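You operate a simulated robot arm through the tools that you are given. There is no shell and no other tool.

The job below is to be done with a simulated robot arm. You get a single attempt, and the scene is never put back.

Task
Run the onions back off the boom arm, then raise the arm.
Fine: all ride the belt up to its level part; then belt OFF, lever at STOP; arm up till HIGH lights. Where these are worked on the way, their far stop is far enough and under half their travel is too little: knob marked belt.

It is judged by the outcome, as a careful person would: the job done as asked, and still so three seconds after it is handed in. It fails if anything else is knocked over, pushed out of place, dropped, spilled or broken.

Robot
A 7-joint arm with a two-finger gripper, fixed in place. Base frame: the origin is on the floor under the middle of its stand, x ahead of it, y to its left, z up. Lengths are in cm, angles in degrees, forces in N, time in s.
With the tool pointing down near the work surface it reaches from about 10 to 56 cm from the base axis. Its first joint turns from -166.0 to 166.0 degrees. Payload 1.71 kg.
The TCP is the grasp point between the finger pads, 2 cm short of the fingertips. In the tool frame z runs along the fingers and y along their closing line. The gripper opens to 9.6 cm; its body begins 11.3 cm behind the TCP.
Orientation is that of the tool frame in the base frame, as [roll, pitch, yaw] about the fixed x, y, z axes, in that order (R = Rz(yaw) Ry(pitch) Rx(roll)). With the fingers straight down and closing along the base's y, the tool's x points along the base's -x, its y along +y and its z along -z.

Tools
- The arm moves only by the tool send_rows. Its arguments are lists of equal length, an entry for each row: "claw": the opening, from 0 (shut) to 1 (fully open); "offset": the shift along the tool's x, y, z in cm, a list of three; "rotation": the turn, a rotation vector about the tool's x, y, z in rad, a list of three. In form: {"claw": [claw, ...], "offset": [[tx, ty, tz], ...], "rotation": [[rx, ry, rz], ...]}. A call has 1 to 20 rows; each row is the pose to reach, as a shift and turn from the pose commanded when the call began, along the tool's axes at that moment. A row lasts 0.2 s, in which the tool goes at most 5 cm and 8.6 degrees; a call with a longer step from one row to the next is refused whole, and so is a gripper value outside its range. A pose out of reach is approached as far as the arm can. The call stops where the force on the tool passes 40 N (or 10 N more than at its start, if that is more) or the arm is blocked; 0.2 s more then pass. The fingers move at their own pace (about 15.3 cm/s each) and stop on an object; they squeeze with about 33 N. The grip force told is the motor's: it shows also when the fingers shut on nothing. Time passes only in rows, and 0.2 s behind the last, so rows that repeat a pose let the fingers close. It gives the time, the measured TCP pose, the force on the tool (base axes), the opening and the grip force at its end, in the units of the frame above (readings bear some noise), with the torque about the TCP (base axes, N m) and any sound that the robot's microphone picked up.
- Cameras (640 x 400 px; columns grow to the right, rows downward): "scene" is fixed at [4.95, 49.92, 167.54]; the picture's right is [-0.41, -0.91, 0.00], its down [-0.75, 0.34, -0.56] and it looks along [0.52, -0.23, -0.83] (base axes); focal length 357 px, centre (320, 200). "wrist" rides on the gripper at [6.6, 1.4, -14.5] in the tool frame; the picture's right is [-0.21, 0.98, 0.00], its down [-0.88, -0.18, -0.45] and it looks along [-0.44, -0.09, 0.90] (tool axes); focal length 275 px, centre (320, 200). There is no depth. A picture from a camera that has moved, and an enlarged one, comes with that camera's place and axes in the base frame and with its lens.
- get_image(camera): a new picture of that camera. It takes no simulated time.
- lift_body(by): moves the trunk up (or, below 0, down) by that many cm; the arm rides with it, the base frame stays. It gives what a move gives, with no picture.
- inspect(camera, box): a new picture of the part [left, top, right, bottom] of that camera's present view, enlarged. It takes no simulated time.
- finish_job(): hands the job in; it is judged then, once.

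Places have to be worked out from the pictures, the camera data and where the tool is seen. Open the gripper and draw the arm clear of the work before you hand the job in, unless the task says otherwise.

The tools are called after "Emit:" as a command line: name --argument value ..., lists and objects as JSON in quotes. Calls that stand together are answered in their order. send_rows: Moves the arm, as the interface text tells. Its arguments: {"type":"object","properties":{"claw":{"type":"array","items":{"type":"number"}},"offset":{"type":"array","items":{"type":"array","items":{"type":"number"}}},"rotation":{"type":"array","items":{"type":"array","items":{"type":"number"}}}},"required":["claw","offset","rotation"]} The other tools are called the same way: lift_body (by) moves the trunk up or down; get_image (camera) takes a picture; inspect (camera, box) takes an enlarged picture of a part of a camera's view; finish_job () hands the job in.

At the start:

```text
clock: 0.0
position: [12.39, 42.16, 147.95]
ee_rot: [179.9, -0.1, 180.0]
ft_force: [-0.5, 0.0, -0.2]
torque: [0.0, 0.0, 0.04]
opening: 9.59
grasp_force: 0.1
trunk travel left (down, up): [-26.8, 11.8]
```

scene: 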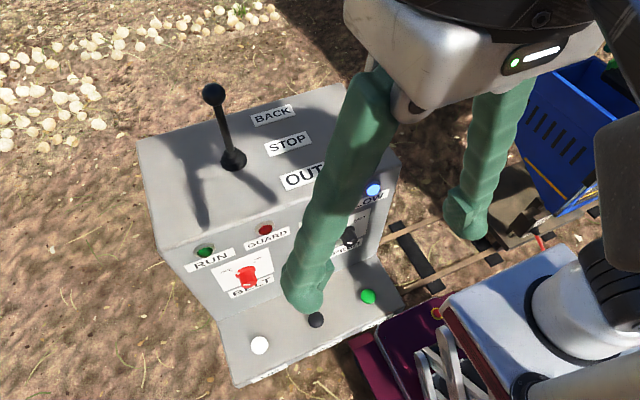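
wrist: 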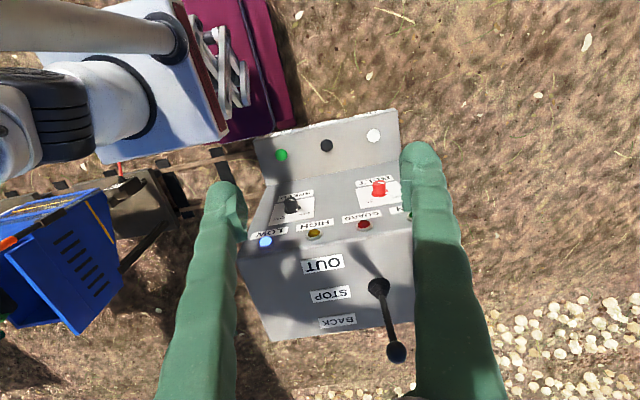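

I see a control console with a lever (BACK/STOP/OUT), a red BELT knob, a black SPEED knob and three buttons. I'll look closer before doing anything.

Emit:
get_image --camera "scene"

Emit:
inspect --camera "scene" --box '[130, 60, 430, 390]'

Emit:
inspect --camera "wrist" --box '[230, 90, 430, 370]'

Emit:
inspect --camera "wrist" --box '[0, 0, 280, 340]'

```text
taken
```

scene: 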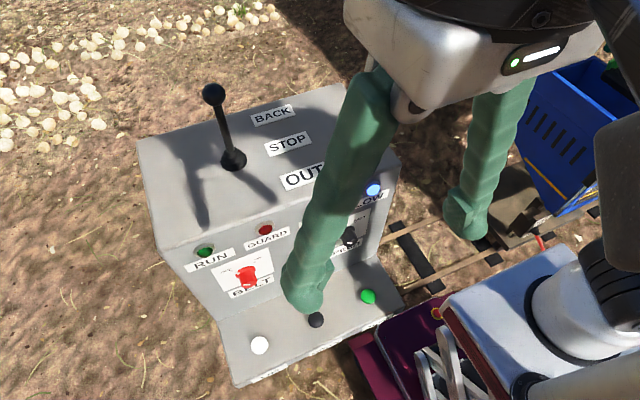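

```text
1.21 times, centred on (280, 225) of scene
camera zoom: at [4.95, 49.92, 167.54], right [-0.41, -0.91, 0.0], down [-0.75, 0.34, -0.56], along [0.52, -0.23, -0.83], focal length 433 px, centre (368, 170)
```

zoom: 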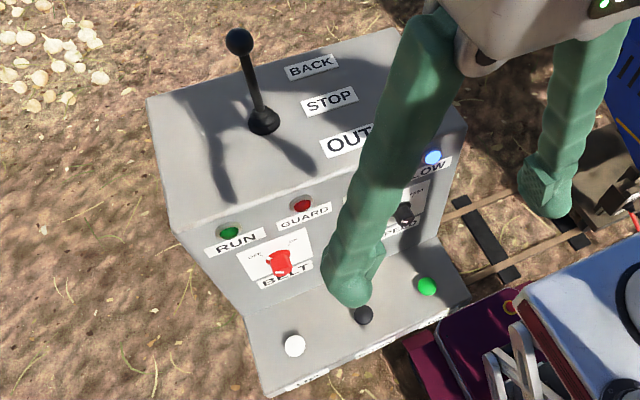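

```text
1.43 times, centred on (330, 230) of wrist
camera zoom: at [5.89, 43.49, 162.43], right [0.21, 0.98, 0.0], down [0.88, -0.19, 0.44], along [0.43, -0.09, -0.9], focal length 393 px, centre (306, 157)
```

zoom: 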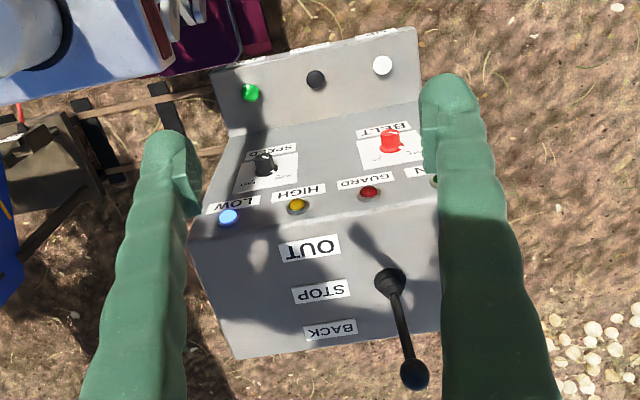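

```text
1.18 times, centred on (140, 170) of wrist
camera zoom: at [5.89, 43.49, 162.43], right [0.21, 0.98, 0.0], down [0.88, -0.19, 0.44], along [0.43, -0.09, -0.9], focal length 324 px, centre (532, 235)
```

zoom: 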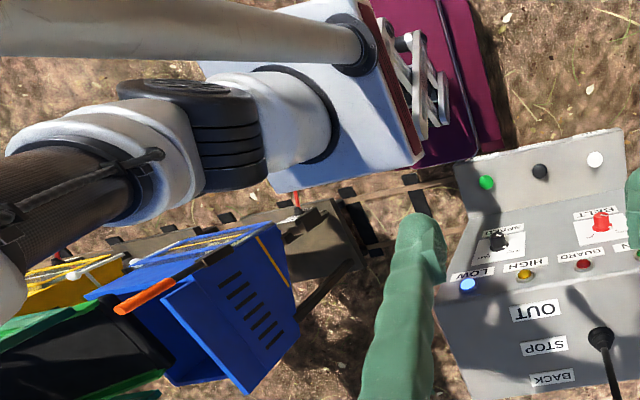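

The lever base triangulates near (52,47,116), its ball near (49,47,133.6), the belt knob near (34,52,103), and the buttons near x=25, z=91. I'll zoom in on the labels and lights.

Emit:
inspect --camera "scene" --box '[180, 230, 300, 305]'

Emit:
inspect --camera "scene" --box '[220, 300, 420, 400]'

Emit:
inspect --camera "wrist" --box '[240, 170, 420, 260]'

Emit:
inspect --camera "wrist" --box '[240, 100, 420, 190]'

```text
5.33 times, centred on (240, 268) of scene
camera zoom: at [4.95, 49.92, 167.54], right [-0.41, -0.91, 0.0], down [-0.75, 0.34, -0.56], along [0.52, -0.23, -0.83], focal length 1904 px, centre (747, -160)
```

zoom: 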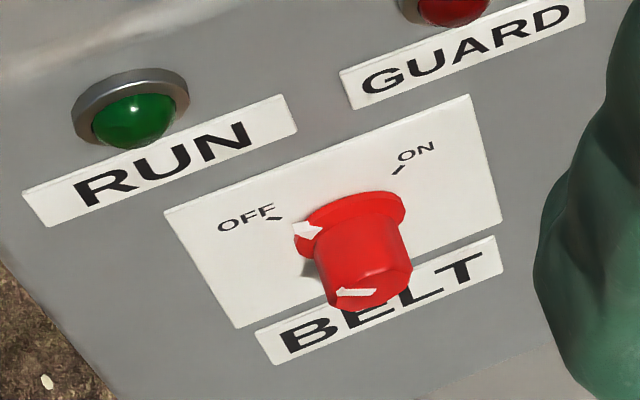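

```text
3.20 times, centred on (320, 350) of scene
camera zoom: at [4.95, 49.92, 167.54], right [-0.41, -0.91, 0.0], down [-0.75, 0.34, -0.56], along [0.52, -0.23, -0.83], focal length 1142 px, centre (320, -280)
```

zoom: 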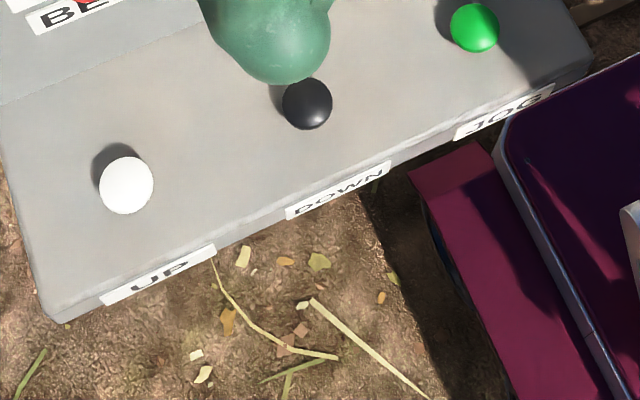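

```text
3.56 times, centred on (330, 215) of wrist
camera zoom: at [5.89, 43.49, 162.43], right [0.21, 0.98, 0.0], down [0.88, -0.19, 0.44], along [0.43, -0.09, -0.9], focal length 979 px, centre (284, 147)
```

zoom: 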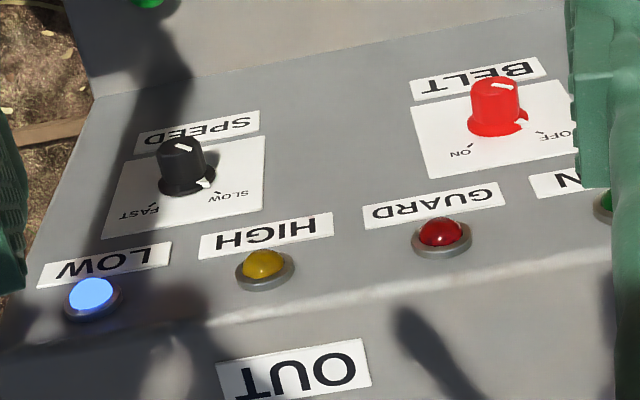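

```text
3.56 times, centred on (330, 145) of wrist
camera zoom: at [5.89, 43.49, 162.43], right [0.21, 0.98, 0.0], down [0.88, -0.19, 0.44], along [0.43, -0.09, -0.9], focal length 979 px, centre (284, 396)
```

zoom: 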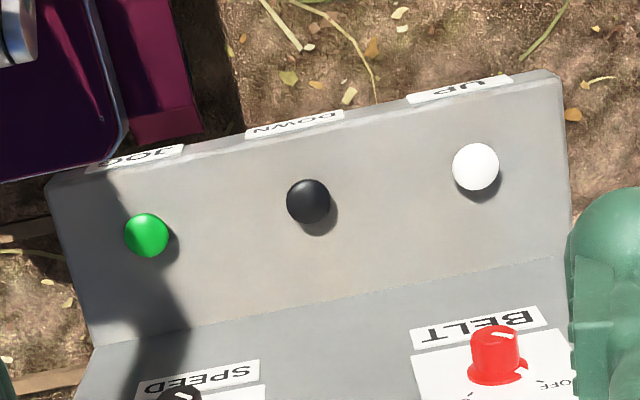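

UP is white, DOWN is black, JOG is green; the belt knob is at OFF, speed at SLOW, and LOW is lit. Next I need to find the boom and onions, so I tilt the tool forward to look ahead.

Emit:
send_rows --claw '[1, 1, 1, 1, 1, 1, 1]' --offset '[[0, 0, 0], [0, 0, 0], [0, 0, 0], [0, 0, 0], [0, 0, 0], [0, 0, 0], [0, 0, 0]]' --rotation '[[0, -0.14, 0], [0, -0.28, 0], [0, -0.42, 0], [0, -0.56, 0], [0, -0.7, 0], [0, -0.7, 0], [0, -0.7, 0]]'

Emit:
get_image --camera "wrist"

Emit:
get_image --camera "scene"

```text
clock: 0.9
position: [20.22, 39.87, 146.51]
ee_rot: [-177.7, 27.8, 163.7]
ft_force: [-0.6, 0.7, 0.5]
torque: [-0.05, -0.04, -0.01]
opening: 9.61
grasp_force: 0.0
trunk travel left (down, up): [-26.8, 11.8]
stopped in row 4: the arm was blocked; the commanded pose is now the measured one
```

```text
taken
camera wrist: at [8.86, 45.24, 156.29], right [0.46, 0.88, 0.06], down [0.5, -0.32, 0.81], along [0.73, -0.35, -0.59], focal length 275 px, centre (320, 200)
```

wrist: 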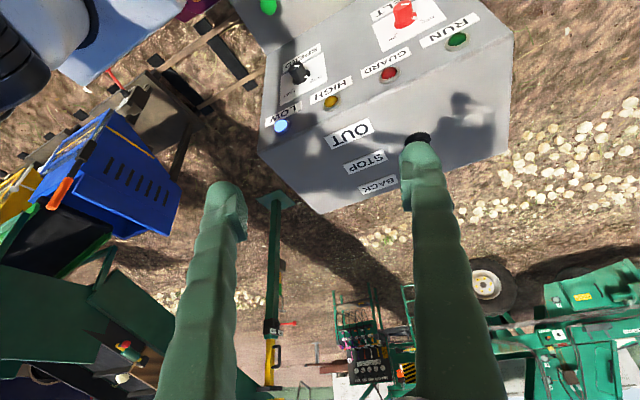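

```text
taken
```

scene: 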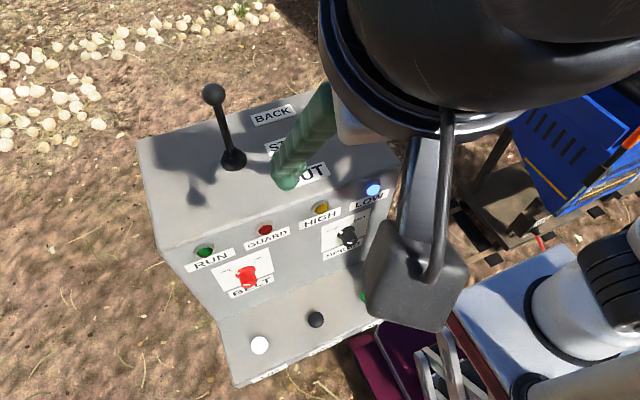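

The arm blocked partway (a joint limit, no contact force). Green machinery is now in view; I'll enlarge to find the boom.

Emit:
inspect --camera "wrist" --box '[0, 180, 320, 400]'

Emit:
inspect --camera "wrist" --box '[230, 220, 640, 400]'

Emit:
inspect --camera "scene" --box '[480, 0, 640, 200]'

```text
1.82 times, centred on (160, 290) of wrist
camera zoom: at [8.86, 45.24, 156.29], right [0.46, 0.88, 0.06], down [0.5, -0.32, 0.81], along [0.73, -0.35, -0.59], focal length 500 px, centre (611, 36)
```

zoom: 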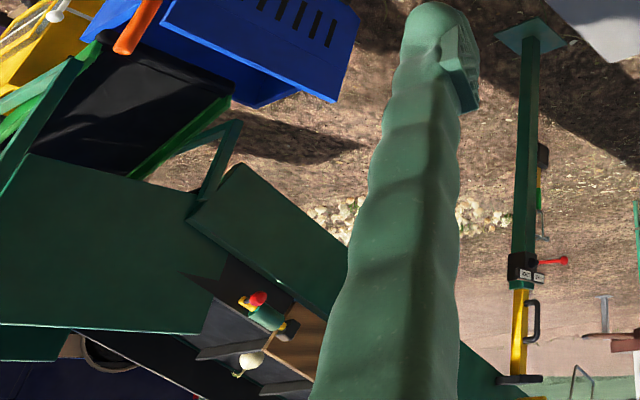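

```text
1.56 times, centred on (435, 310) of wrist
camera zoom: at [8.86, 45.24, 156.29], right [0.46, 0.88, 0.06], down [0.5, -0.32, 0.81], along [0.73, -0.35, -0.59], focal length 430 px, centre (140, 28)
```

zoom: 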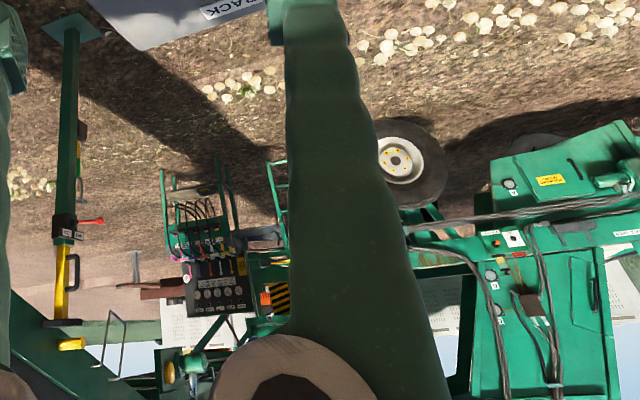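

```text
2.00 times, centred on (560, 100) of scene
camera zoom: at [4.95, 49.92, 167.54], right [-0.41, -0.91, 0.0], down [-0.75, 0.34, -0.56], along [0.52, -0.23, -0.83], focal length 714 px, centre (-160, 400)
```

zoom: 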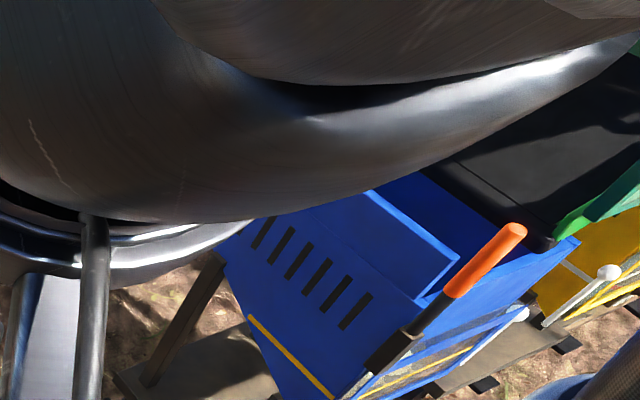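

The boom belt appears off to my right (-y), with an onion visible. I'll yaw the tool about the vertical in place to look that way.

Emit:
send_rows --claw '[1, 1, 1, 1, 1, 1, 1, 1]' --offset '[[0, 0, 0], [0, 0, 0], [0, 0, 0], [0, 0, 0], [0, 0, 0], [0, 0, 0], [0, 0, 0], [0, 0, 0]]' --rotation '[[0.061, 0.005, 0.116], [0.122, 0.009, 0.231], [0.183, 0.014, 0.347], [0.244, 0.019, 0.462], [0.305, 0.023, 0.578], [0.366, 0.028, 0.694], [0.427, 0.032, 0.809], [0.427, 0.032, 0.809]]'

Emit:
get_image --camera "wrist"

Emit:
get_image --camera "scene"

```text
clock: 1.6
position: [25.63, 33.69, 149.23]
ee_rot: [179.8, 21.1, 138.4]
ft_force: [-1.4, -0.7, 0.3]
torque: [0.2, -0.05, 0.05]
opening: 9.57
grasp_force: 0.1
out of reach, approached as far as the arm can: row 3
trunk travel left (down, up): [-26.8, 11.8]
stopped in row 3: the arm was blocked; the commanded pose is now the measured one
```

```text
taken
camera wrist: at [18.07, 42.22, 160.28], right [0.79, 0.6, 0.08], down [0.37, -0.58, 0.73], along [0.49, -0.55, -0.68], focal length 275 px, centre (320, 200)
```

wrist: 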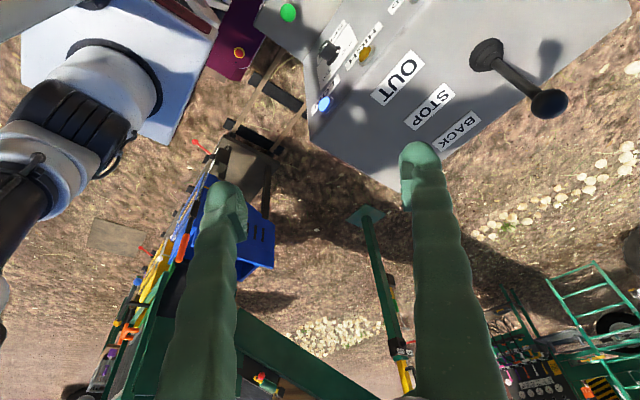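

```text
taken
```

scene: 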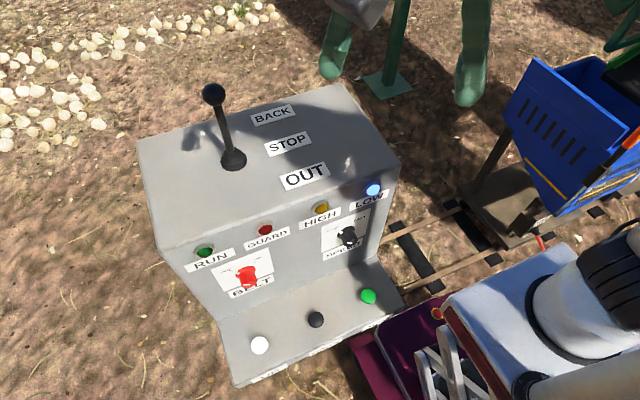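

The console is now unobstructed in the scene view. The onion boom triangulates to roughly (94,-97,132), well away from me, so I'll swing the arm about its base axis toward -y to look at it squarely.

Emit:
send_rows --claw '[1, 1, 1, 1, 1, 1, 1, 1, 1]' --offset '[[-4.13, 0.1, 1.59], [-8.25, -0.27, 3.18], [-12.32, -1.09, 4.75], [-16.28, -2.37, 6.27], [-20.09, -4.08, 7.74], [-23.72, -6.21, 9.13], [-27.12, -8.73, 10.43], [-30.25, -11.62, 11.63], [-30.25, -11.62, 11.63]]' --rotation '[[0.0377, 0, 0.0977], [0.0754, -0.001, 0.1954], [0.1131, -0.001, 0.2931], [0.1508, -0.001, 0.3908], [0.1885, -0.002, 0.4885], [0.2262, -0.002, 0.5862], [0.2639, -0.002, 0.6839], [0.3016, -0.003, 0.7816], [0.3016, -0.003, 0.7816]]'

Emit:
get_image --camera "wrist"

```text
clock: 3.6
position: [42.26, 5.92, 148.88]
ee_rot: [-179.7, 22.7, 92.6]
ft_force: [-0.6, 0.1, -0.3]
torque: [0.01, 0.01, -0.02]
opening: 9.61
grasp_force: 0.1
trunk travel left (down, up): [-26.8, 11.8]
```

```text
taken
camera wrist: at [43.27, 17.63, 159.67], right [0.99, -0.15, 0.08], down [-0.15, -0.64, 0.75], along [-0.06, -0.75, -0.66], focal length 275 px, centre (320, 200)
```

wrist: 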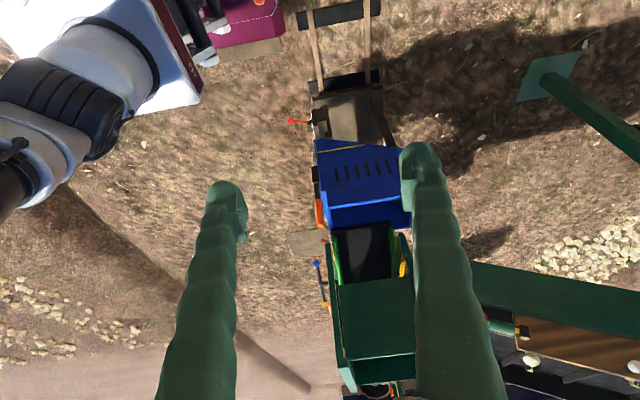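

The boom trough with a brown belt and onions is at the lower right. I'll level the tool, then turn it so its tilt direction is radial for a better forward view.

Emit:
send_rows --claw '[1, 1, 1]' --offset '[[0, 0, 0], [0, 0, 0], [0, 0, 0]]' --rotation '[[0, 0.132, 0], [0, 0.264, 0], [0, 0.396, 0]]'

Emit:
send_rows --claw '[1, 1, 1, 1, 1, 1, 1, 1, 1, 1]' --offset '[[0, 0, 0], [0, 0, 0], [0, 0, 0], [0, 0, 0], [0, 0, 0], [0, 0, 0], [0, 0, 0], [0, 0, 0], [0, 0, 0], [0, 0, 0]]' --rotation '[[0, 0, -0.135], [0, 0, -0.27], [0, 0, -0.405], [0, 0, -0.54], [0, 0, -0.675], [0, 0, -0.81], [0, 0, -0.945], [0, 0, -1.08], [0, 0, -1.08], [0, 0, -1.08]]'

Emit:
get_image --camera "wrist"

```text
clock: 4.4
position: [42.33, 5.6, 148.88]
ee_rot: [-179.8, 0.0, 92.5]
ft_force: [-0.6, 0.1, 0.1]
torque: [0.04, -0.02, 0.03]
opening: 9.58
grasp_force: 0.1
trunk travel left (down, up): [-26.8, 11.8]
```

```text
clock: 6.6
position: [42.04, 5.79, 148.86]
ee_rot: [-179.9, -0.2, 154.3]
ft_force: [-0.6, 0.0, 0.0]
torque: [0.02, 0.0, 0.02]
opening: 9.61
grasp_force: 0.1
trunk travel left (down, up): [-26.8, 11.8]
```

```text
taken
camera wrist: at [36.86, 9.98, 163.32], right [0.61, 0.79, 0.0], down [0.71, -0.54, 0.44], along [0.35, -0.27, -0.9], focal length 275 px, centre (320, 200)
```

wrist: 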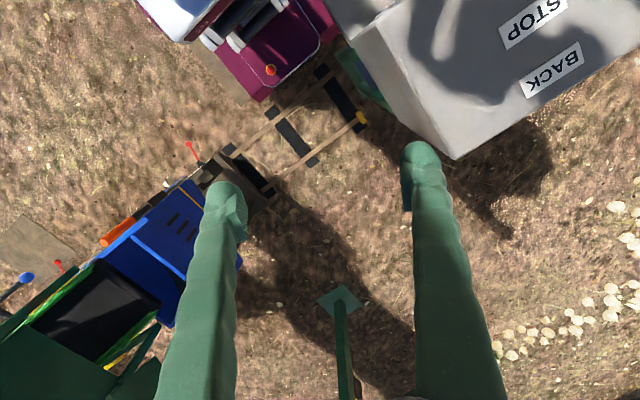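

Orientation moves freely here. Now I tilt the tool forward about its y axis to bring the boom into view.

Emit:
send_rows --claw '[1, 1, 1, 1, 1, 1, 1, 1]' --offset '[[0, 0, 0], [0, 0, 0], [0, 0, 0], [0, 0, 0], [0, 0, 0], [0, 0, 0], [0, 0, 0], [0, 0, 0]]' --rotation '[[0, -0.14, 0], [0, -0.28, 0], [0, -0.42, 0], [0, -0.56, 0], [0, -0.7, 0], [0, -0.8, 0], [0, -0.8, 0], [0, -0.8, 0]]'

Emit:
get_image --camera "wrist"

```text
clock: 8.4
position: [41.96, 5.79, 148.76]
ee_rot: [-179.8, 45.7, 154.5]
ft_force: [0.4, 0.5, -0.6]
torque: [0.02, 0.01, 0.0]
opening: 9.57
grasp_force: 0.0
trunk travel left (down, up): [-26.8, 11.8]
```

```text
taken
camera wrist: at [29.17, 13.61, 154.19], right [0.55, 0.82, 0.14], down [0.19, -0.29, 0.94], along [0.81, -0.49, -0.31], focal length 275 px, centre (320, 200)
```

wrist: 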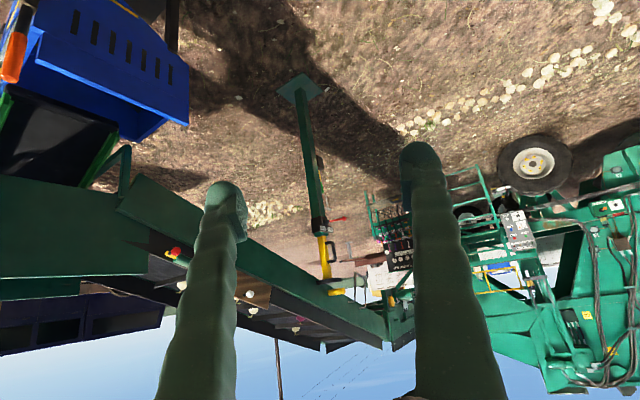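

Now the boom trough with its belt and onions is visible (picture inverted). I'll enlarge it.

Emit:
inspect --camera "wrist" --box '[120, 220, 400, 380]'

Emit:
inspect --camera "wrist" --box '[0, 60, 240, 350]'

```text
2.29 times, centred on (260, 300) of wrist
camera zoom: at [29.17, 13.61, 154.19], right [0.55, 0.82, 0.14], down [0.19, -0.29, 0.94], along [0.81, -0.49, -0.31], focal length 629 px, centre (457, -29)
```

zoom: 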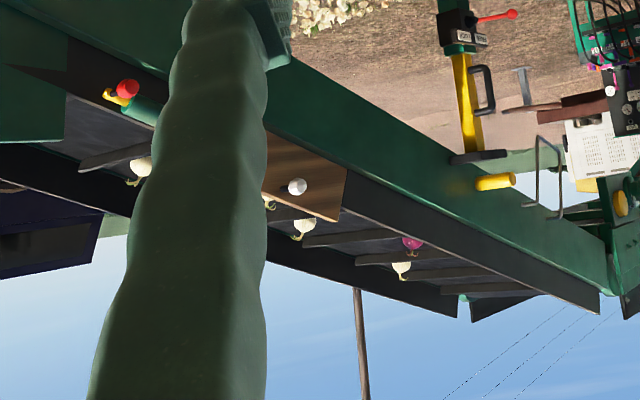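

```text
1.38 times, centred on (120, 205) of wrist
camera zoom: at [29.17, 13.61, 154.19], right [0.55, 0.82, 0.14], down [0.19, -0.29, 0.94], along [0.81, -0.49, -0.31], focal length 380 px, centre (596, 193)
```

zoom: 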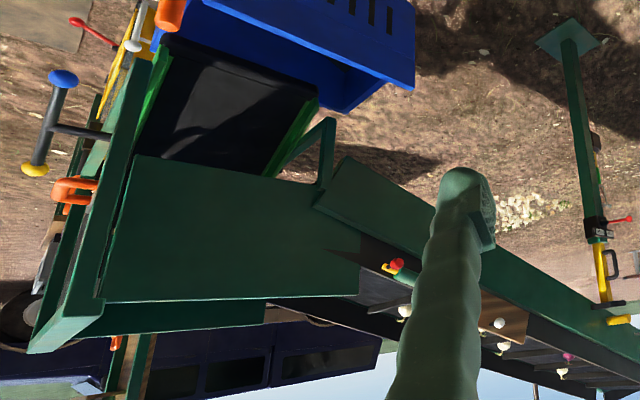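

The boom slopes from its low tip (left) up toward the harvester on the right; onions lie on a cleated belt. I'll raise the trunk and yaw a bit to see the whole belt between the fingers.

Emit:
lift_body --by 11

Emit:
send_rows --claw '[1, 1, 1, 1]' --offset '[[0, 0, 0], [0, 0, 0], [0, 0, 0], [0, 0, 0]]' --rotation '[[0.062, 0, 0.061], [0.125, 0, 0.122], [0.187, 0, 0.183], [0.187, 0, 0.183]]'

Emit:
get_image --camera "wrist"

Emit:
inspect --camera "wrist" --box '[200, 180, 440, 340]'

```text
clock: 9.8
position: [41.98, 5.83, 159.97]
ee_rot: [-179.7, 45.8, 154.5]
ft_force: [-0.6, -0.2, -0.2]
torque: [0.0, -0.04, 0.04]
opening: 9.6
grasp_force: 0.0
trunk travel left (down, up): [-37.8, 0.8]
```

```text
clock: 10.8
position: [41.84, 5.9, 159.81]
ee_rot: [-179.9, 45.7, 139.3]
ft_force: [-0.3, 0.2, -0.4]
torque: [-0.02, -0.01, 0.03]
opening: 9.56
grasp_force: 0.1
trunk travel left (down, up): [-37.8, 0.8]
```

```text
taken
camera wrist: at [31.58, 16.64, 165.17], right [0.75, 0.65, 0.15], down [0.1, -0.33, 0.94], along [0.66, -0.69, -0.31], focal length 275 px, centre (320, 200)
```

wrist: 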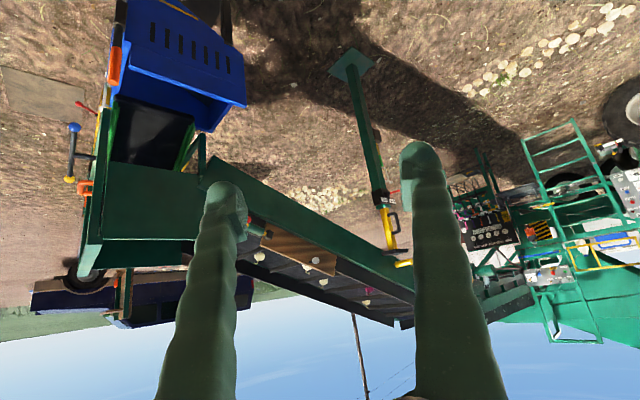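

```text
2.50 times, centred on (320, 260) of wrist
camera zoom: at [31.58, 16.64, 165.17], right [0.75, 0.65, 0.15], down [0.1, -0.33, 0.94], along [0.66, -0.69, -0.31], focal length 688 px, centre (320, 50)
```

zoom: 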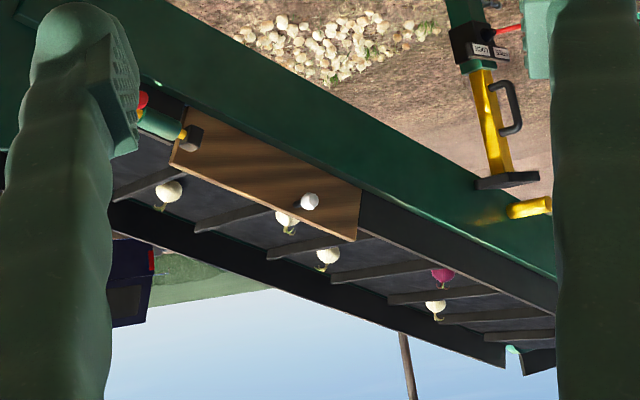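

Onions sit on cleats, rising about 21° from the tip (~(112,-125,141)) to the right (~(183,-108,170)). I'll yaw the other way to see the upper end and its level part.

Emit:
send_rows --claw '[1, 1, 1, 1]' --offset '[[0, 0, 0], [0, 0, 0], [0, 0, 0], [0, 0, 0]]' --rotation '[[-0.09, 0, -0.088], [-0.18, 0, -0.176], [-0.27, 0, -0.263], [-0.27, 0, -0.263]]'

Emit:
get_image --camera "wrist"

Emit:
inspect --camera "wrist" --box '[230, 200, 410, 340]'

```text
clock: 11.8
position: [42.23, 6.01, 159.76]
ee_rot: [-179.8, 45.7, 161.1]
ft_force: [-0.2, -0.5, 0.2]
torque: [-0.01, 0.02, -0.06]
opening: 9.61
grasp_force: 0.1
trunk travel left (down, up): [-37.8, 0.8]
```

```text
taken
camera wrist: at [28.46, 12.18, 165.2], right [0.46, 0.88, 0.14], down [0.22, -0.27, 0.94], along [0.86, -0.4, -0.31], focal length 275 px, centre (320, 200)
```

wrist: 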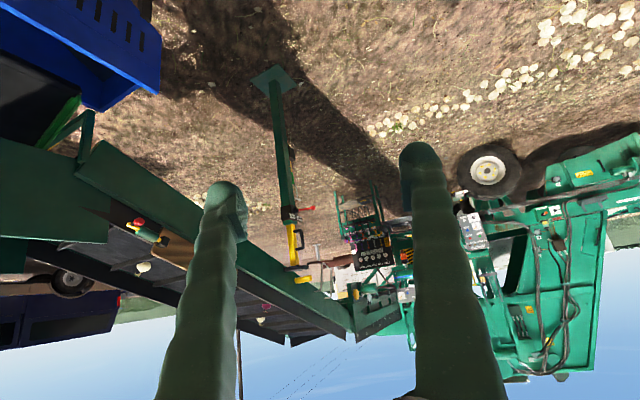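

```text
2.86 times, centred on (320, 270) of wrist
camera zoom: at [28.46, 12.18, 165.2], right [0.46, 0.88, 0.14], down [0.22, -0.27, 0.94], along [0.86, -0.4, -0.31], focal length 786 px, centre (320, 0)
```

zoom: 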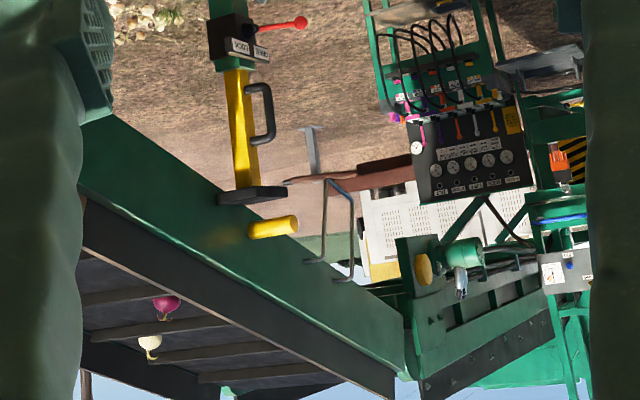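

The boom's upper end meets a further section at the harvester. I'll inspect the tip region for other onions.

Emit:
inspect --camera "wrist" --box '[0, 180, 220, 330]'

Emit:
inspect --camera "wrist" --box '[60, 200, 180, 300]'

```text
2.67 times, centred on (110, 255) of wrist
camera zoom: at [28.46, 12.18, 165.2], right [0.46, 0.88, 0.14], down [0.22, -0.27, 0.94], along [0.86, -0.4, -0.31], focal length 734 px, centre (880, 53)
```

zoom: 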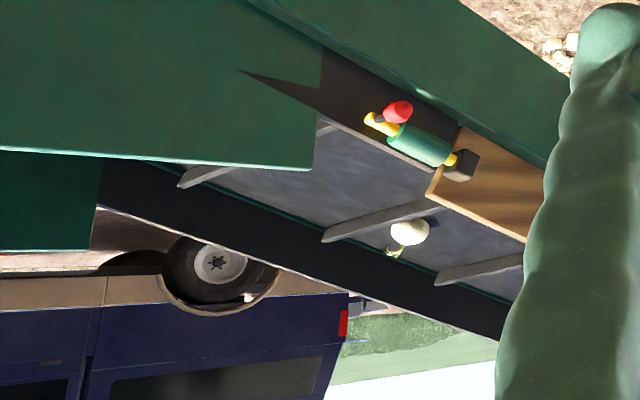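

```text
4.00 times, centred on (120, 250) of wrist
camera zoom: at [28.46, 12.18, 165.2], right [0.46, 0.88, 0.14], down [0.22, -0.27, 0.94], along [0.86, -0.4, -0.31], focal length 1101 px, centre (1120, 0)
```

zoom: 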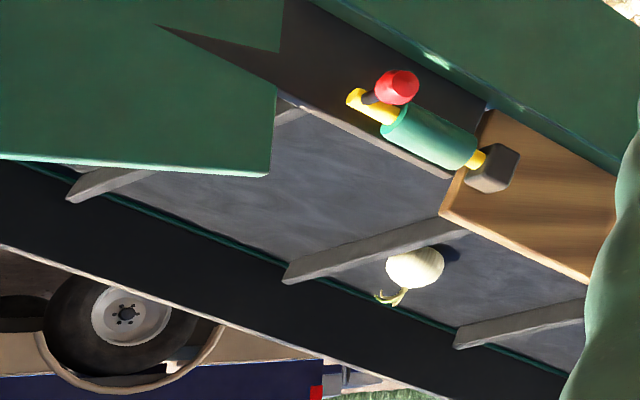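

I have a good understanding of the boom. Now, with the arm out of the way, I take clean close-ups of the console from the scene camera for precise localization.

Emit:
get_image --camera "scene"

Emit:
inspect --camera "scene" --box '[180, 220, 320, 310]'

Emit:
inspect --camera "scene" --box '[180, 70, 340, 190]'

Emit:
inspect --camera "scene" --box '[280, 180, 400, 270]'

```text
taken
```

scene: 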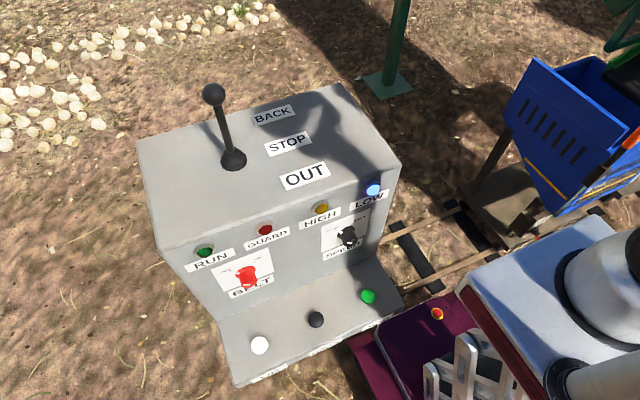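

```text
4.44 times, centred on (250, 265) of scene
camera zoom: at [4.95, 49.92, 167.54], right [-0.41, -0.91, 0.0], down [-0.75, 0.34, -0.56], along [0.52, -0.23, -0.83], focal length 1587 px, centre (631, -89)
```

zoom: 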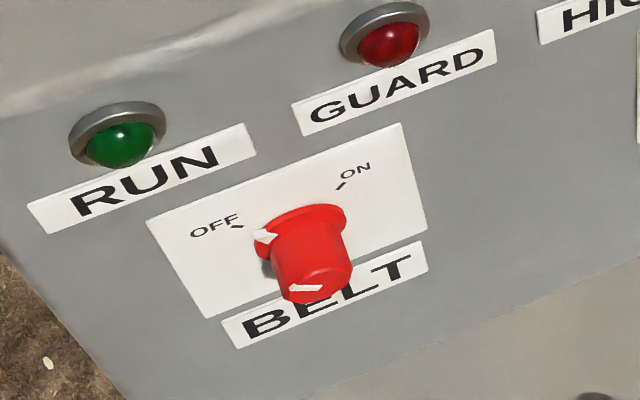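

```text
3.33 times, centred on (260, 130) of scene
camera zoom: at [4.95, 49.92, 167.54], right [-0.41, -0.91, 0.0], down [-0.75, 0.34, -0.56], along [0.52, -0.23, -0.83], focal length 1190 px, centre (520, 433)
```

zoom: 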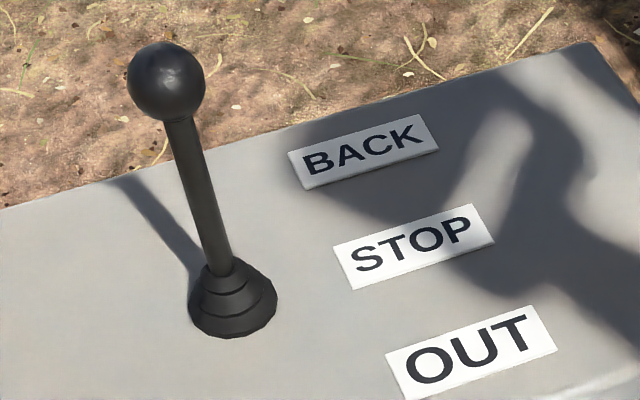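

```text
4.44 times, centred on (340, 225) of scene
camera zoom: at [4.95, 49.92, 167.54], right [-0.41, -0.91, 0.0], down [-0.75, 0.34, -0.56], along [0.52, -0.23, -0.83], focal length 1587 px, centre (231, 89)
```

zoom: 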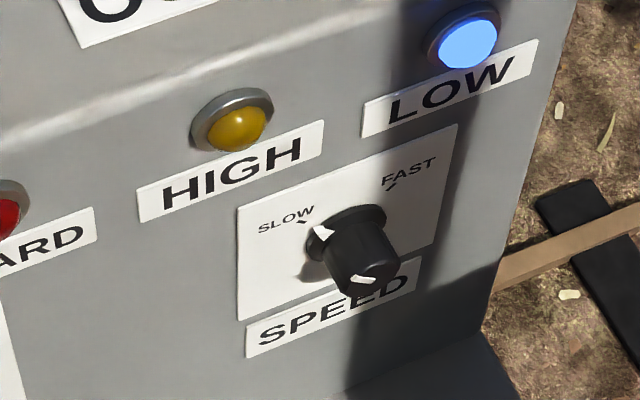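

Refined estimates: the lever is upright at STOP (ball (49.2,46.9,133.6)), the panel is nearly vertical at x≈37, the belt knob sits near y≈51.5, z≈103, with about 120° clockwise from OFF to ON. I'll swing the arm back in front of the console with the tool tilted toward +x.

Emit:
send_rows --claw '[1, 1, 1, 1, 1, 1, 1, 1, 1, 1, 1, 1]' --offset '[[3.298, 3.248, -0.778], [6.596, 6.496, -1.556], [9.894, 9.744, -2.334], [13.192, 12.992, -3.112], [16.49, 16.24, -3.89], [19.788, 19.488, -4.668], [23.086, 22.736, -5.446], [26.384, 25.984, -6.224], [29.682, 29.232, -7.002], [32.98, 32.48, -7.78], [36.278, 35.728, -8.558], [36.278, 35.728, -8.558]]' --rotation '[[-0.0216, 0, -0.021], [-0.0432, 0, -0.042], [-0.0648, 0, -0.063], [-0.0864, 0, -0.084], [-0.108, 0, -0.105], [-0.1296, 0, -0.126], [-0.1512, 0, -0.147], [-0.1728, 0, -0.168], [-0.1944, 0, -0.189], [-0.216, 0, -0.21], [-0.2376, 0, -0.231], [-0.2376, 0, -0.231]]'

Emit:
get_image --camera "wrist"

Emit:
get_image --camera "scene"

```text
clock: 12.8
position: [38.12, 10.84, 154.0]
ee_rot: [174.5, 42.9, 150.1]
ft_force: [0.0, -0.3, 0.0]
torque: [0.05, -0.02, 0.03]
opening: 9.6
grasp_force: 0.1
trunk travel left (down, up): [-37.8, 0.8]
stopped in row 4: the arm was blocked; the commanded pose is now the measured one
```

```text
taken
camera wrist: at [25.39, 18.18, 160.2], right [0.56, 0.8, 0.21], down [0.19, -0.37, 0.91], along [0.81, -0.47, -0.36], focal length 275 px, centre (320, 200)
```

wrist: 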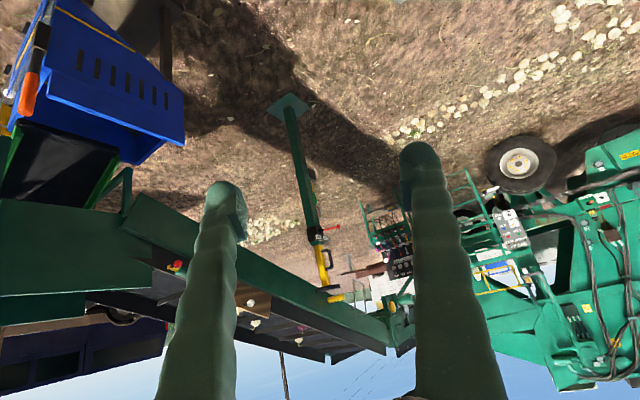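

```text
taken
```

scene: 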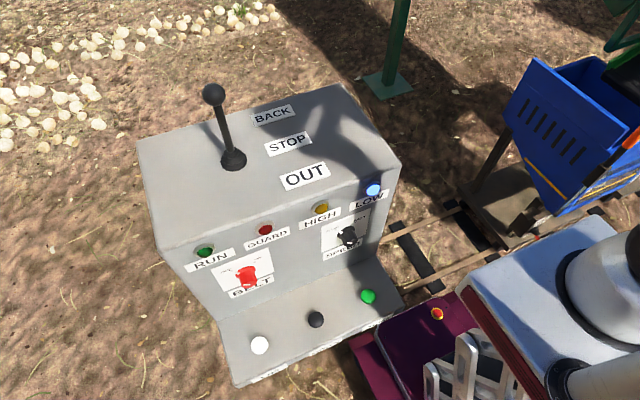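

The tilt is limited when the arm is folded close in. I'll level the tool first, then go back in front of the console with the tool down, and lower the trunk so the arm has more freedom to tilt.

Emit:
send_rows --claw '[1, 1, 1, 1, 1, 1, 1]' --offset '[[0, 0, 0], [0, 0, 0], [0, 0, 0], [0, 0, 0], [0, 0, 0], [0, 0, 0], [0, 0, 0]]' --rotation '[[0, 0.125, 0], [0, 0.25, 0], [0, 0.375, 0], [0, 0.5, 0], [0, 0.625, 0], [0, 0.749, 0], [0, 0.749, 0]]'

```text
clock: 14.4
position: [37.19, 12.91, 154.51]
ee_rot: [176.3, 1.7, 156.4]
ft_force: [-0.1, 0.1, 0.5]
torque: [0.0, -0.05, -0.01]
opening: 9.63
grasp_force: 0.0
trunk travel left (down, up): [-37.8, 0.8]
```

Tool is nearly down at (37,13,154.5). Now I move to in front of the console at about (20,44) with yaw 180.

Emit:
send_rows --claw '[1, 1, 1, 1, 1, 1, 1, 1, 1]' --offset '[[3.496, 2.703, 0.07], [6.992, 5.405, 0.14], [10.488, 8.108, 0.21], [13.984, 10.81, 0.28], [17.48, 13.513, 0.35], [20.976, 16.215, 0.42], [24.472, 18.918, 0.49], [27.968, 21.62, 0.56], [27.968, 21.62, 0.56]]' --rotation '[[0.0066, 0.007, -0.0514], [0.0131, 0.0141, -0.1028], [0.0197, 0.0211, -0.1541], [0.0262, 0.0282, -0.2055], [0.0328, 0.0352, -0.2569], [0.0393, 0.0422, -0.3083], [0.0459, 0.0493, -0.3596], [0.0524, 0.0563, -0.411], [0.0524, 0.0563, -0.411]]'

Emit:
lift_body --by -20

Emit:
get_image --camera "wrist"

Emit:
get_image --camera "scene"

```text
clock: 16.4
position: [19.99, 43.65, 154.8]
ee_rot: [179.5, -0.7, -179.9]
ft_force: [0.6, -0.5, -0.2]
torque: [0.04, -0.03, 0.06]
opening: 9.59
grasp_force: 0.0
trunk travel left (down, up): [-37.8, 0.8]
```

```text
clock: 18.6
position: [19.91, 43.66, 134.98]
ee_rot: [179.5, -0.7, 180.0]
ft_force: [-0.2, 0.7, 0.7]
torque: [-0.01, -0.01, -0.01]
opening: 9.6
grasp_force: 0.0
trunk travel left (down, up): [-17.8, 20.8]
```

```text
taken
camera wrist: at [13.64, 44.99, 149.48], right [0.21, 0.98, 0.01], down [0.88, -0.19, 0.43], along [0.42, -0.08, -0.9], focal length 275 px, centre (320, 200)
```

wrist: 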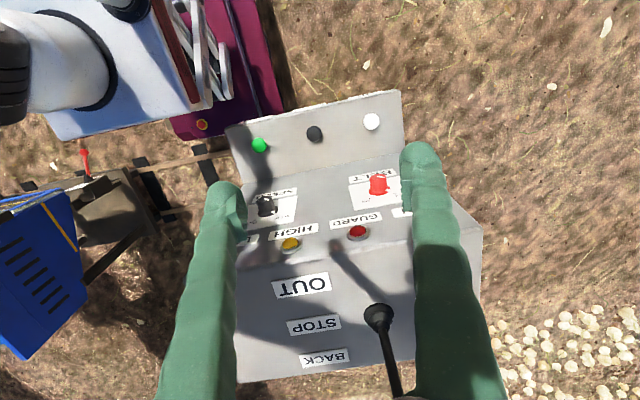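

```text
taken
```

scene: 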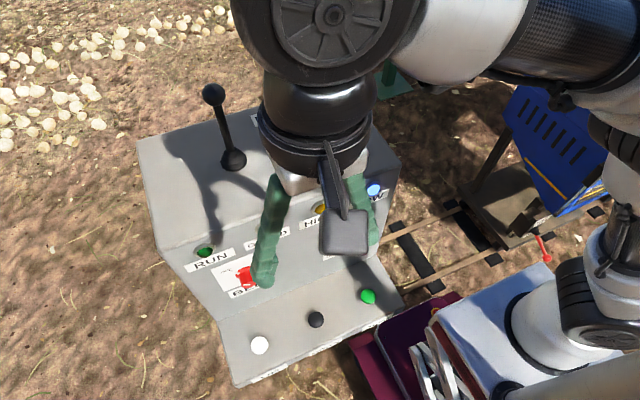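

The arm is now in front of the console with the tool down. I'll lower the trunk a bit more, then tilt the tool toward +x to see how far it goes.

Emit:
lift_body --by -10

Emit:
send_rows --claw '[1, 1, 1, 1, 1, 1, 1, 1, 1, 1, 1]' --offset '[[0, 0, 0], [0, 0, 0], [0, 0, 0], [0, 0, 0], [0, 0, 0], [0, 0, 0], [0, 0, 0], [0, 0, 0], [0, 0, 0], [0, 0, 0], [0, 0, 0]]' --rotation '[[0, -0.14, 0], [0, -0.28, 0], [0, -0.42, 0], [0, -0.56, 0], [0, -0.7, 0], [0, -0.84, 0], [0, -0.98, 0], [0, -1.12, 0], [0, -1.26, 0], [0, -1.4, 0], [0, -1.4, 0]]'

Emit:
get_image --camera "wrist"

Emit:
get_image --camera "scene"

```text
clock: 19.9
position: [19.97, 43.63, 124.95]
ee_rot: [179.6, -0.7, -179.9]
ft_force: [-0.4, 0.3, 0.6]
torque: [-0.01, -0.01, -0.01]
opening: 9.59
grasp_force: 0.1
trunk travel left (down, up): [-7.8, 30.8]
```

```text
clock: 21.7
position: [28.49, 39.59, 123.74]
ee_rot: [-177.8, 60.3, 167.9]
ft_force: [0.5, 0.2, -0.3]
torque: [0.01, -0.06, 0.0]
opening: 9.6
grasp_force: 0.1
trunk travel left (down, up): [-7.8, 30.8]
stopped in row 8: the arm was blocked; the commanded pose is now the measured one
```

```text
taken
camera wrist: at [13.45, 44.8, 125.18], right [0.34, 0.93, 0.16], down [0.01, -0.17, 0.99], along [0.94, -0.33, -0.06], focal length 275 px, centre (320, 200)
```

wrist: 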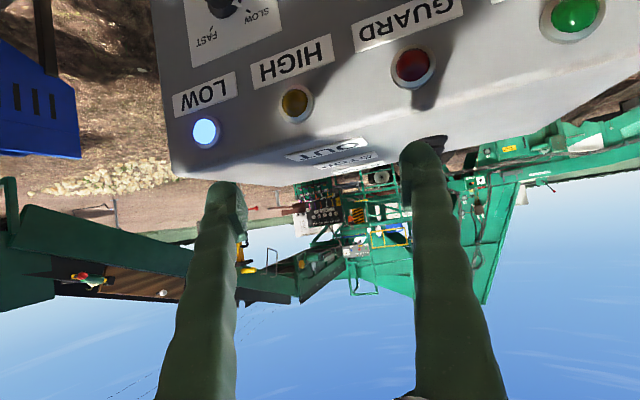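

```text
taken
```

scene: 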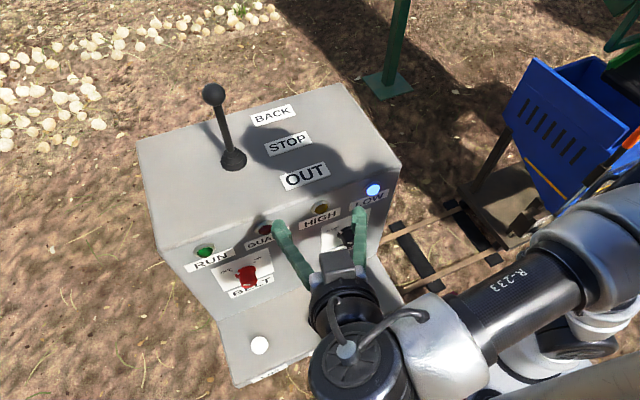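

Tilt reached 60°. I'll lower the trunk to near its bottom and shift toward the belt knob (y≈51), straightening yaw to 180.

Emit:
lift_body --by -7.5

Emit:
send_rows --claw '[1, 1, 1, 1, 1]' --offset '[[1.6, 2.82, 0.11], [3.2, 5.64, 0.22], [4.81, 8.45, 0.34], [6.41, 11.27, 0.45], [6.41, 11.27, 0.45]]' --rotation '[[-0.055, -0.001, -0.026], [-0.11, -0.002, -0.052], [-0.166, -0.003, -0.078], [-0.221, -0.004, -0.1045], [-0.221, -0.004, -0.1045]]'

Emit:
get_image --camera "wrist"

Emit:
get_image --camera "scene"

```text
clock: 22.8
position: [28.21, 39.76, 116.19]
ee_rot: [-177.2, 60.4, 168.8]
ft_force: [-0.5, 0.2, 0.1]
torque: [0.01, 0.01, -0.03]
opening: 9.63
grasp_force: 0.2
trunk travel left (down, up): [-0.3, 38.3]
```

```text
clock: 24.0
position: [26.66, 51.83, 111.01]
ee_rot: [178.7, 60.7, -179.0]
ft_force: [-1.2, -0.7, -0.7]
torque: [-0.01, 0.0, -0.01]
opening: 9.59
grasp_force: 0.1
trunk travel left (down, up): [-0.3, 38.3]
```

```text
taken
camera wrist: at [10.71, 52.63, 112.28], right [0.06, 0.98, 0.19], down [0.05, -0.19, 0.98], along [1.0, -0.05, -0.06], focal length 275 px, centre (320, 200)
```

wrist: 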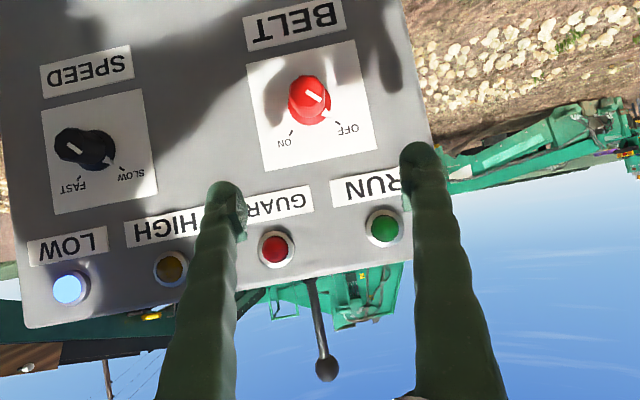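

```text
taken
```

scene: 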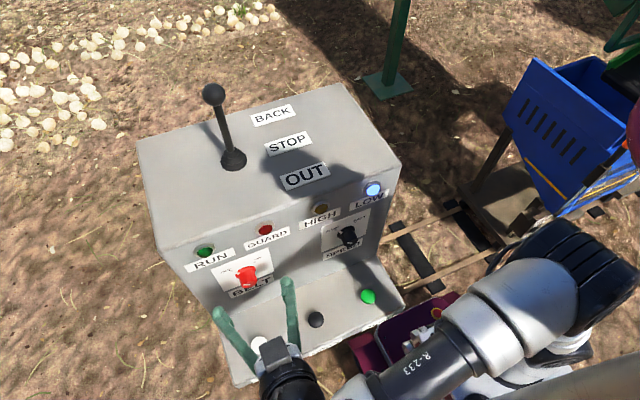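

The wrist camera now views the panel square-on. Triangulating: knob plate centre ≈ (37.0,52.0,101.3), knob front face ≈ (33.9,52.3,102). I'll tilt further to bring the tool nearly horizontal.

Emit:
send_rows --claw '[1, 1, 1, 1, 1]' --offset '[[0, 0, 0], [0, 0, 0], [0, 0, 0], [0, 0, 0], [0, 0, 0]]' --rotation '[[0, -0.11, 0], [0, -0.22, 0], [0, -0.33, 0], [0, -0.42, 0], [0, -0.42, 0]]'

Emit:
get_image --camera "wrist"

Emit:
get_image --camera "scene"

```text
clock: 25.2
position: [27.66, 51.14, 111.02]
ee_rot: [172.8, 84.6, 173.7]
ft_force: [-0.2, 0.7, -1.1]
torque: [-0.01, 0.0, -0.04]
opening: 9.61
grasp_force: 0.2
trunk travel left (down, up): [-0.3, 38.3]
```

```text
taken
camera wrist: at [12.55, 52.42, 105.8], right [0.0, 0.98, 0.22], down [-0.36, -0.2, 0.91], along [0.93, -0.08, 0.35], focal length 275 px, centre (320, 200)
```

wrist: 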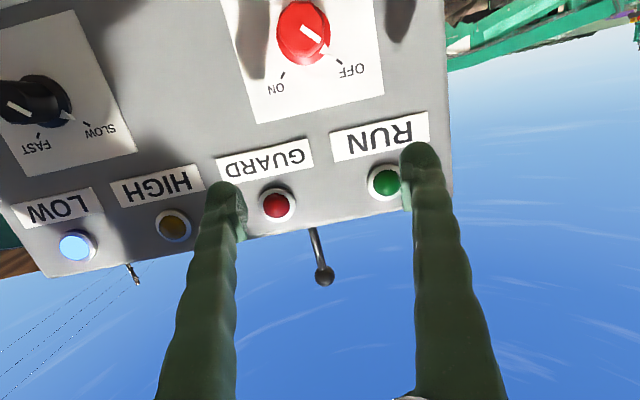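

```text
taken
```

scene: 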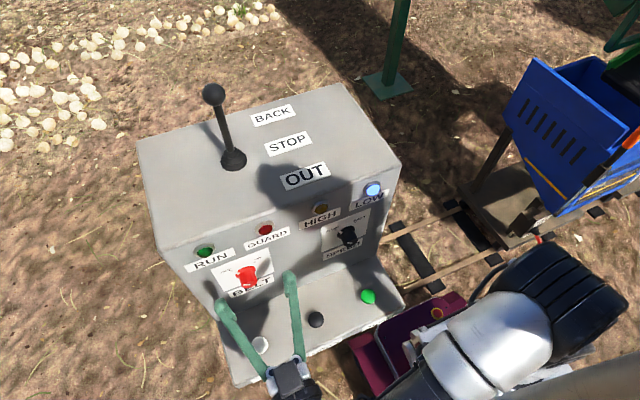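

The tool is now horizontal, pointing +x, anti-parallel to the panel normal. Before gripping, I pre-rotate the tool −60° about its axis so I can turn the knob a full 120° clockwise.

Emit:
send_rows --claw '[1, 1, 1, 1, 1, 1, 1, 1, 1]' --offset '[[0, 0, 0], [0, 0, 0], [0, 0, 0], [0, 0, 0], [0, 0, 0], [0, 0, 0], [0, 0, 0], [0, 0, 0], [0, 0, 0]]' --rotation '[[0, 0, -0.13], [0, 0, -0.26], [0, 0, -0.39], [0, 0, -0.52], [0, 0, -0.65], [0, 0, -0.78], [0, 0, -0.91], [0, 0, -1.047], [0, 0, -1.047]]'

Emit:
get_image --camera "wrist"

```text
clock: 27.2
position: [28.15, 51.04, 110.97]
ee_rot: [-96.2, 30.3, -92.8]
ft_force: [0.4, 0.0, -0.3]
torque: [-0.03, 0.0, 0.01]
opening: 9.61
grasp_force: 0.0
trunk travel left (down, up): [-0.3, 38.3]
```

```text
taken
camera wrist: at [13.39, 45.96, 107.78], right [-0.07, 0.67, -0.74], down [-0.39, 0.66, 0.64], along [0.92, 0.33, 0.21], focal length 275 px, centre (320, 200)
```

wrist: 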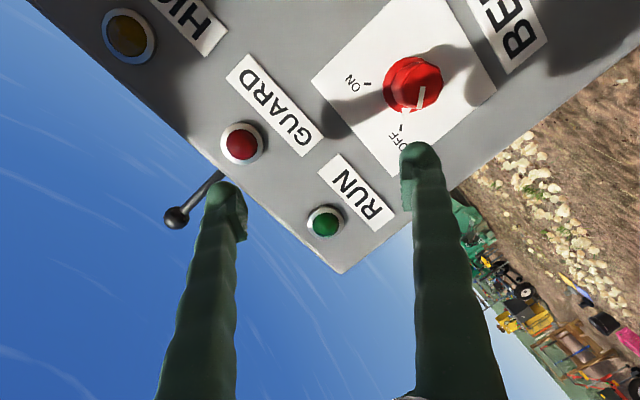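

Free rotation works. Knob axis cross-checks at y≈51.9, z≈101.6. I'll move sideways to line up with the knob axis at a standoff.

Emit:
send_rows --claw '[1, 1, 1, 1]' --offset '[[1.22, 2.65, 0.27], [2.45, 5.3, 0.55], [3.67, 7.95, 0.82], [3.67, 7.95, 0.82]]' --rotation '[[0, 0, 0], [0, 0, 0], [0, 0, 0], [0, 0, 0]]'

Emit:
get_image --camera "wrist"

Emit:
get_image --camera "scene"

```text
clock: 28.2
position: [26.62, 52.67, 102.18]
ee_rot: [-96.2, 30.5, -91.0]
ft_force: [1.3, 0.2, 0.1]
torque: [-0.01, -0.03, 0.0]
opening: 9.6
grasp_force: 0.2
trunk travel left (down, up): [-0.3, 38.3]
```

```text
taken
camera wrist: at [11.96, 47.26, 98.93], right [-0.09, 0.67, -0.73], down [-0.41, 0.65, 0.64], along [0.91, 0.36, 0.22], focal length 275 px, centre (320, 200)
```

wrist: 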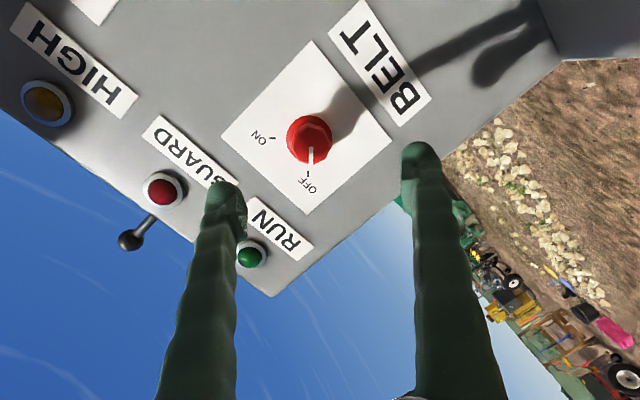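

```text
taken
```

scene: 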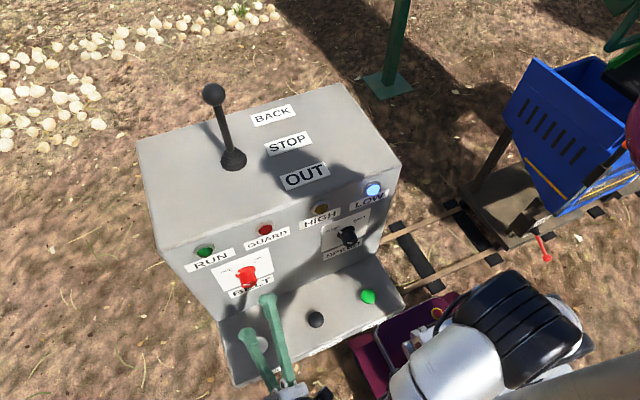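

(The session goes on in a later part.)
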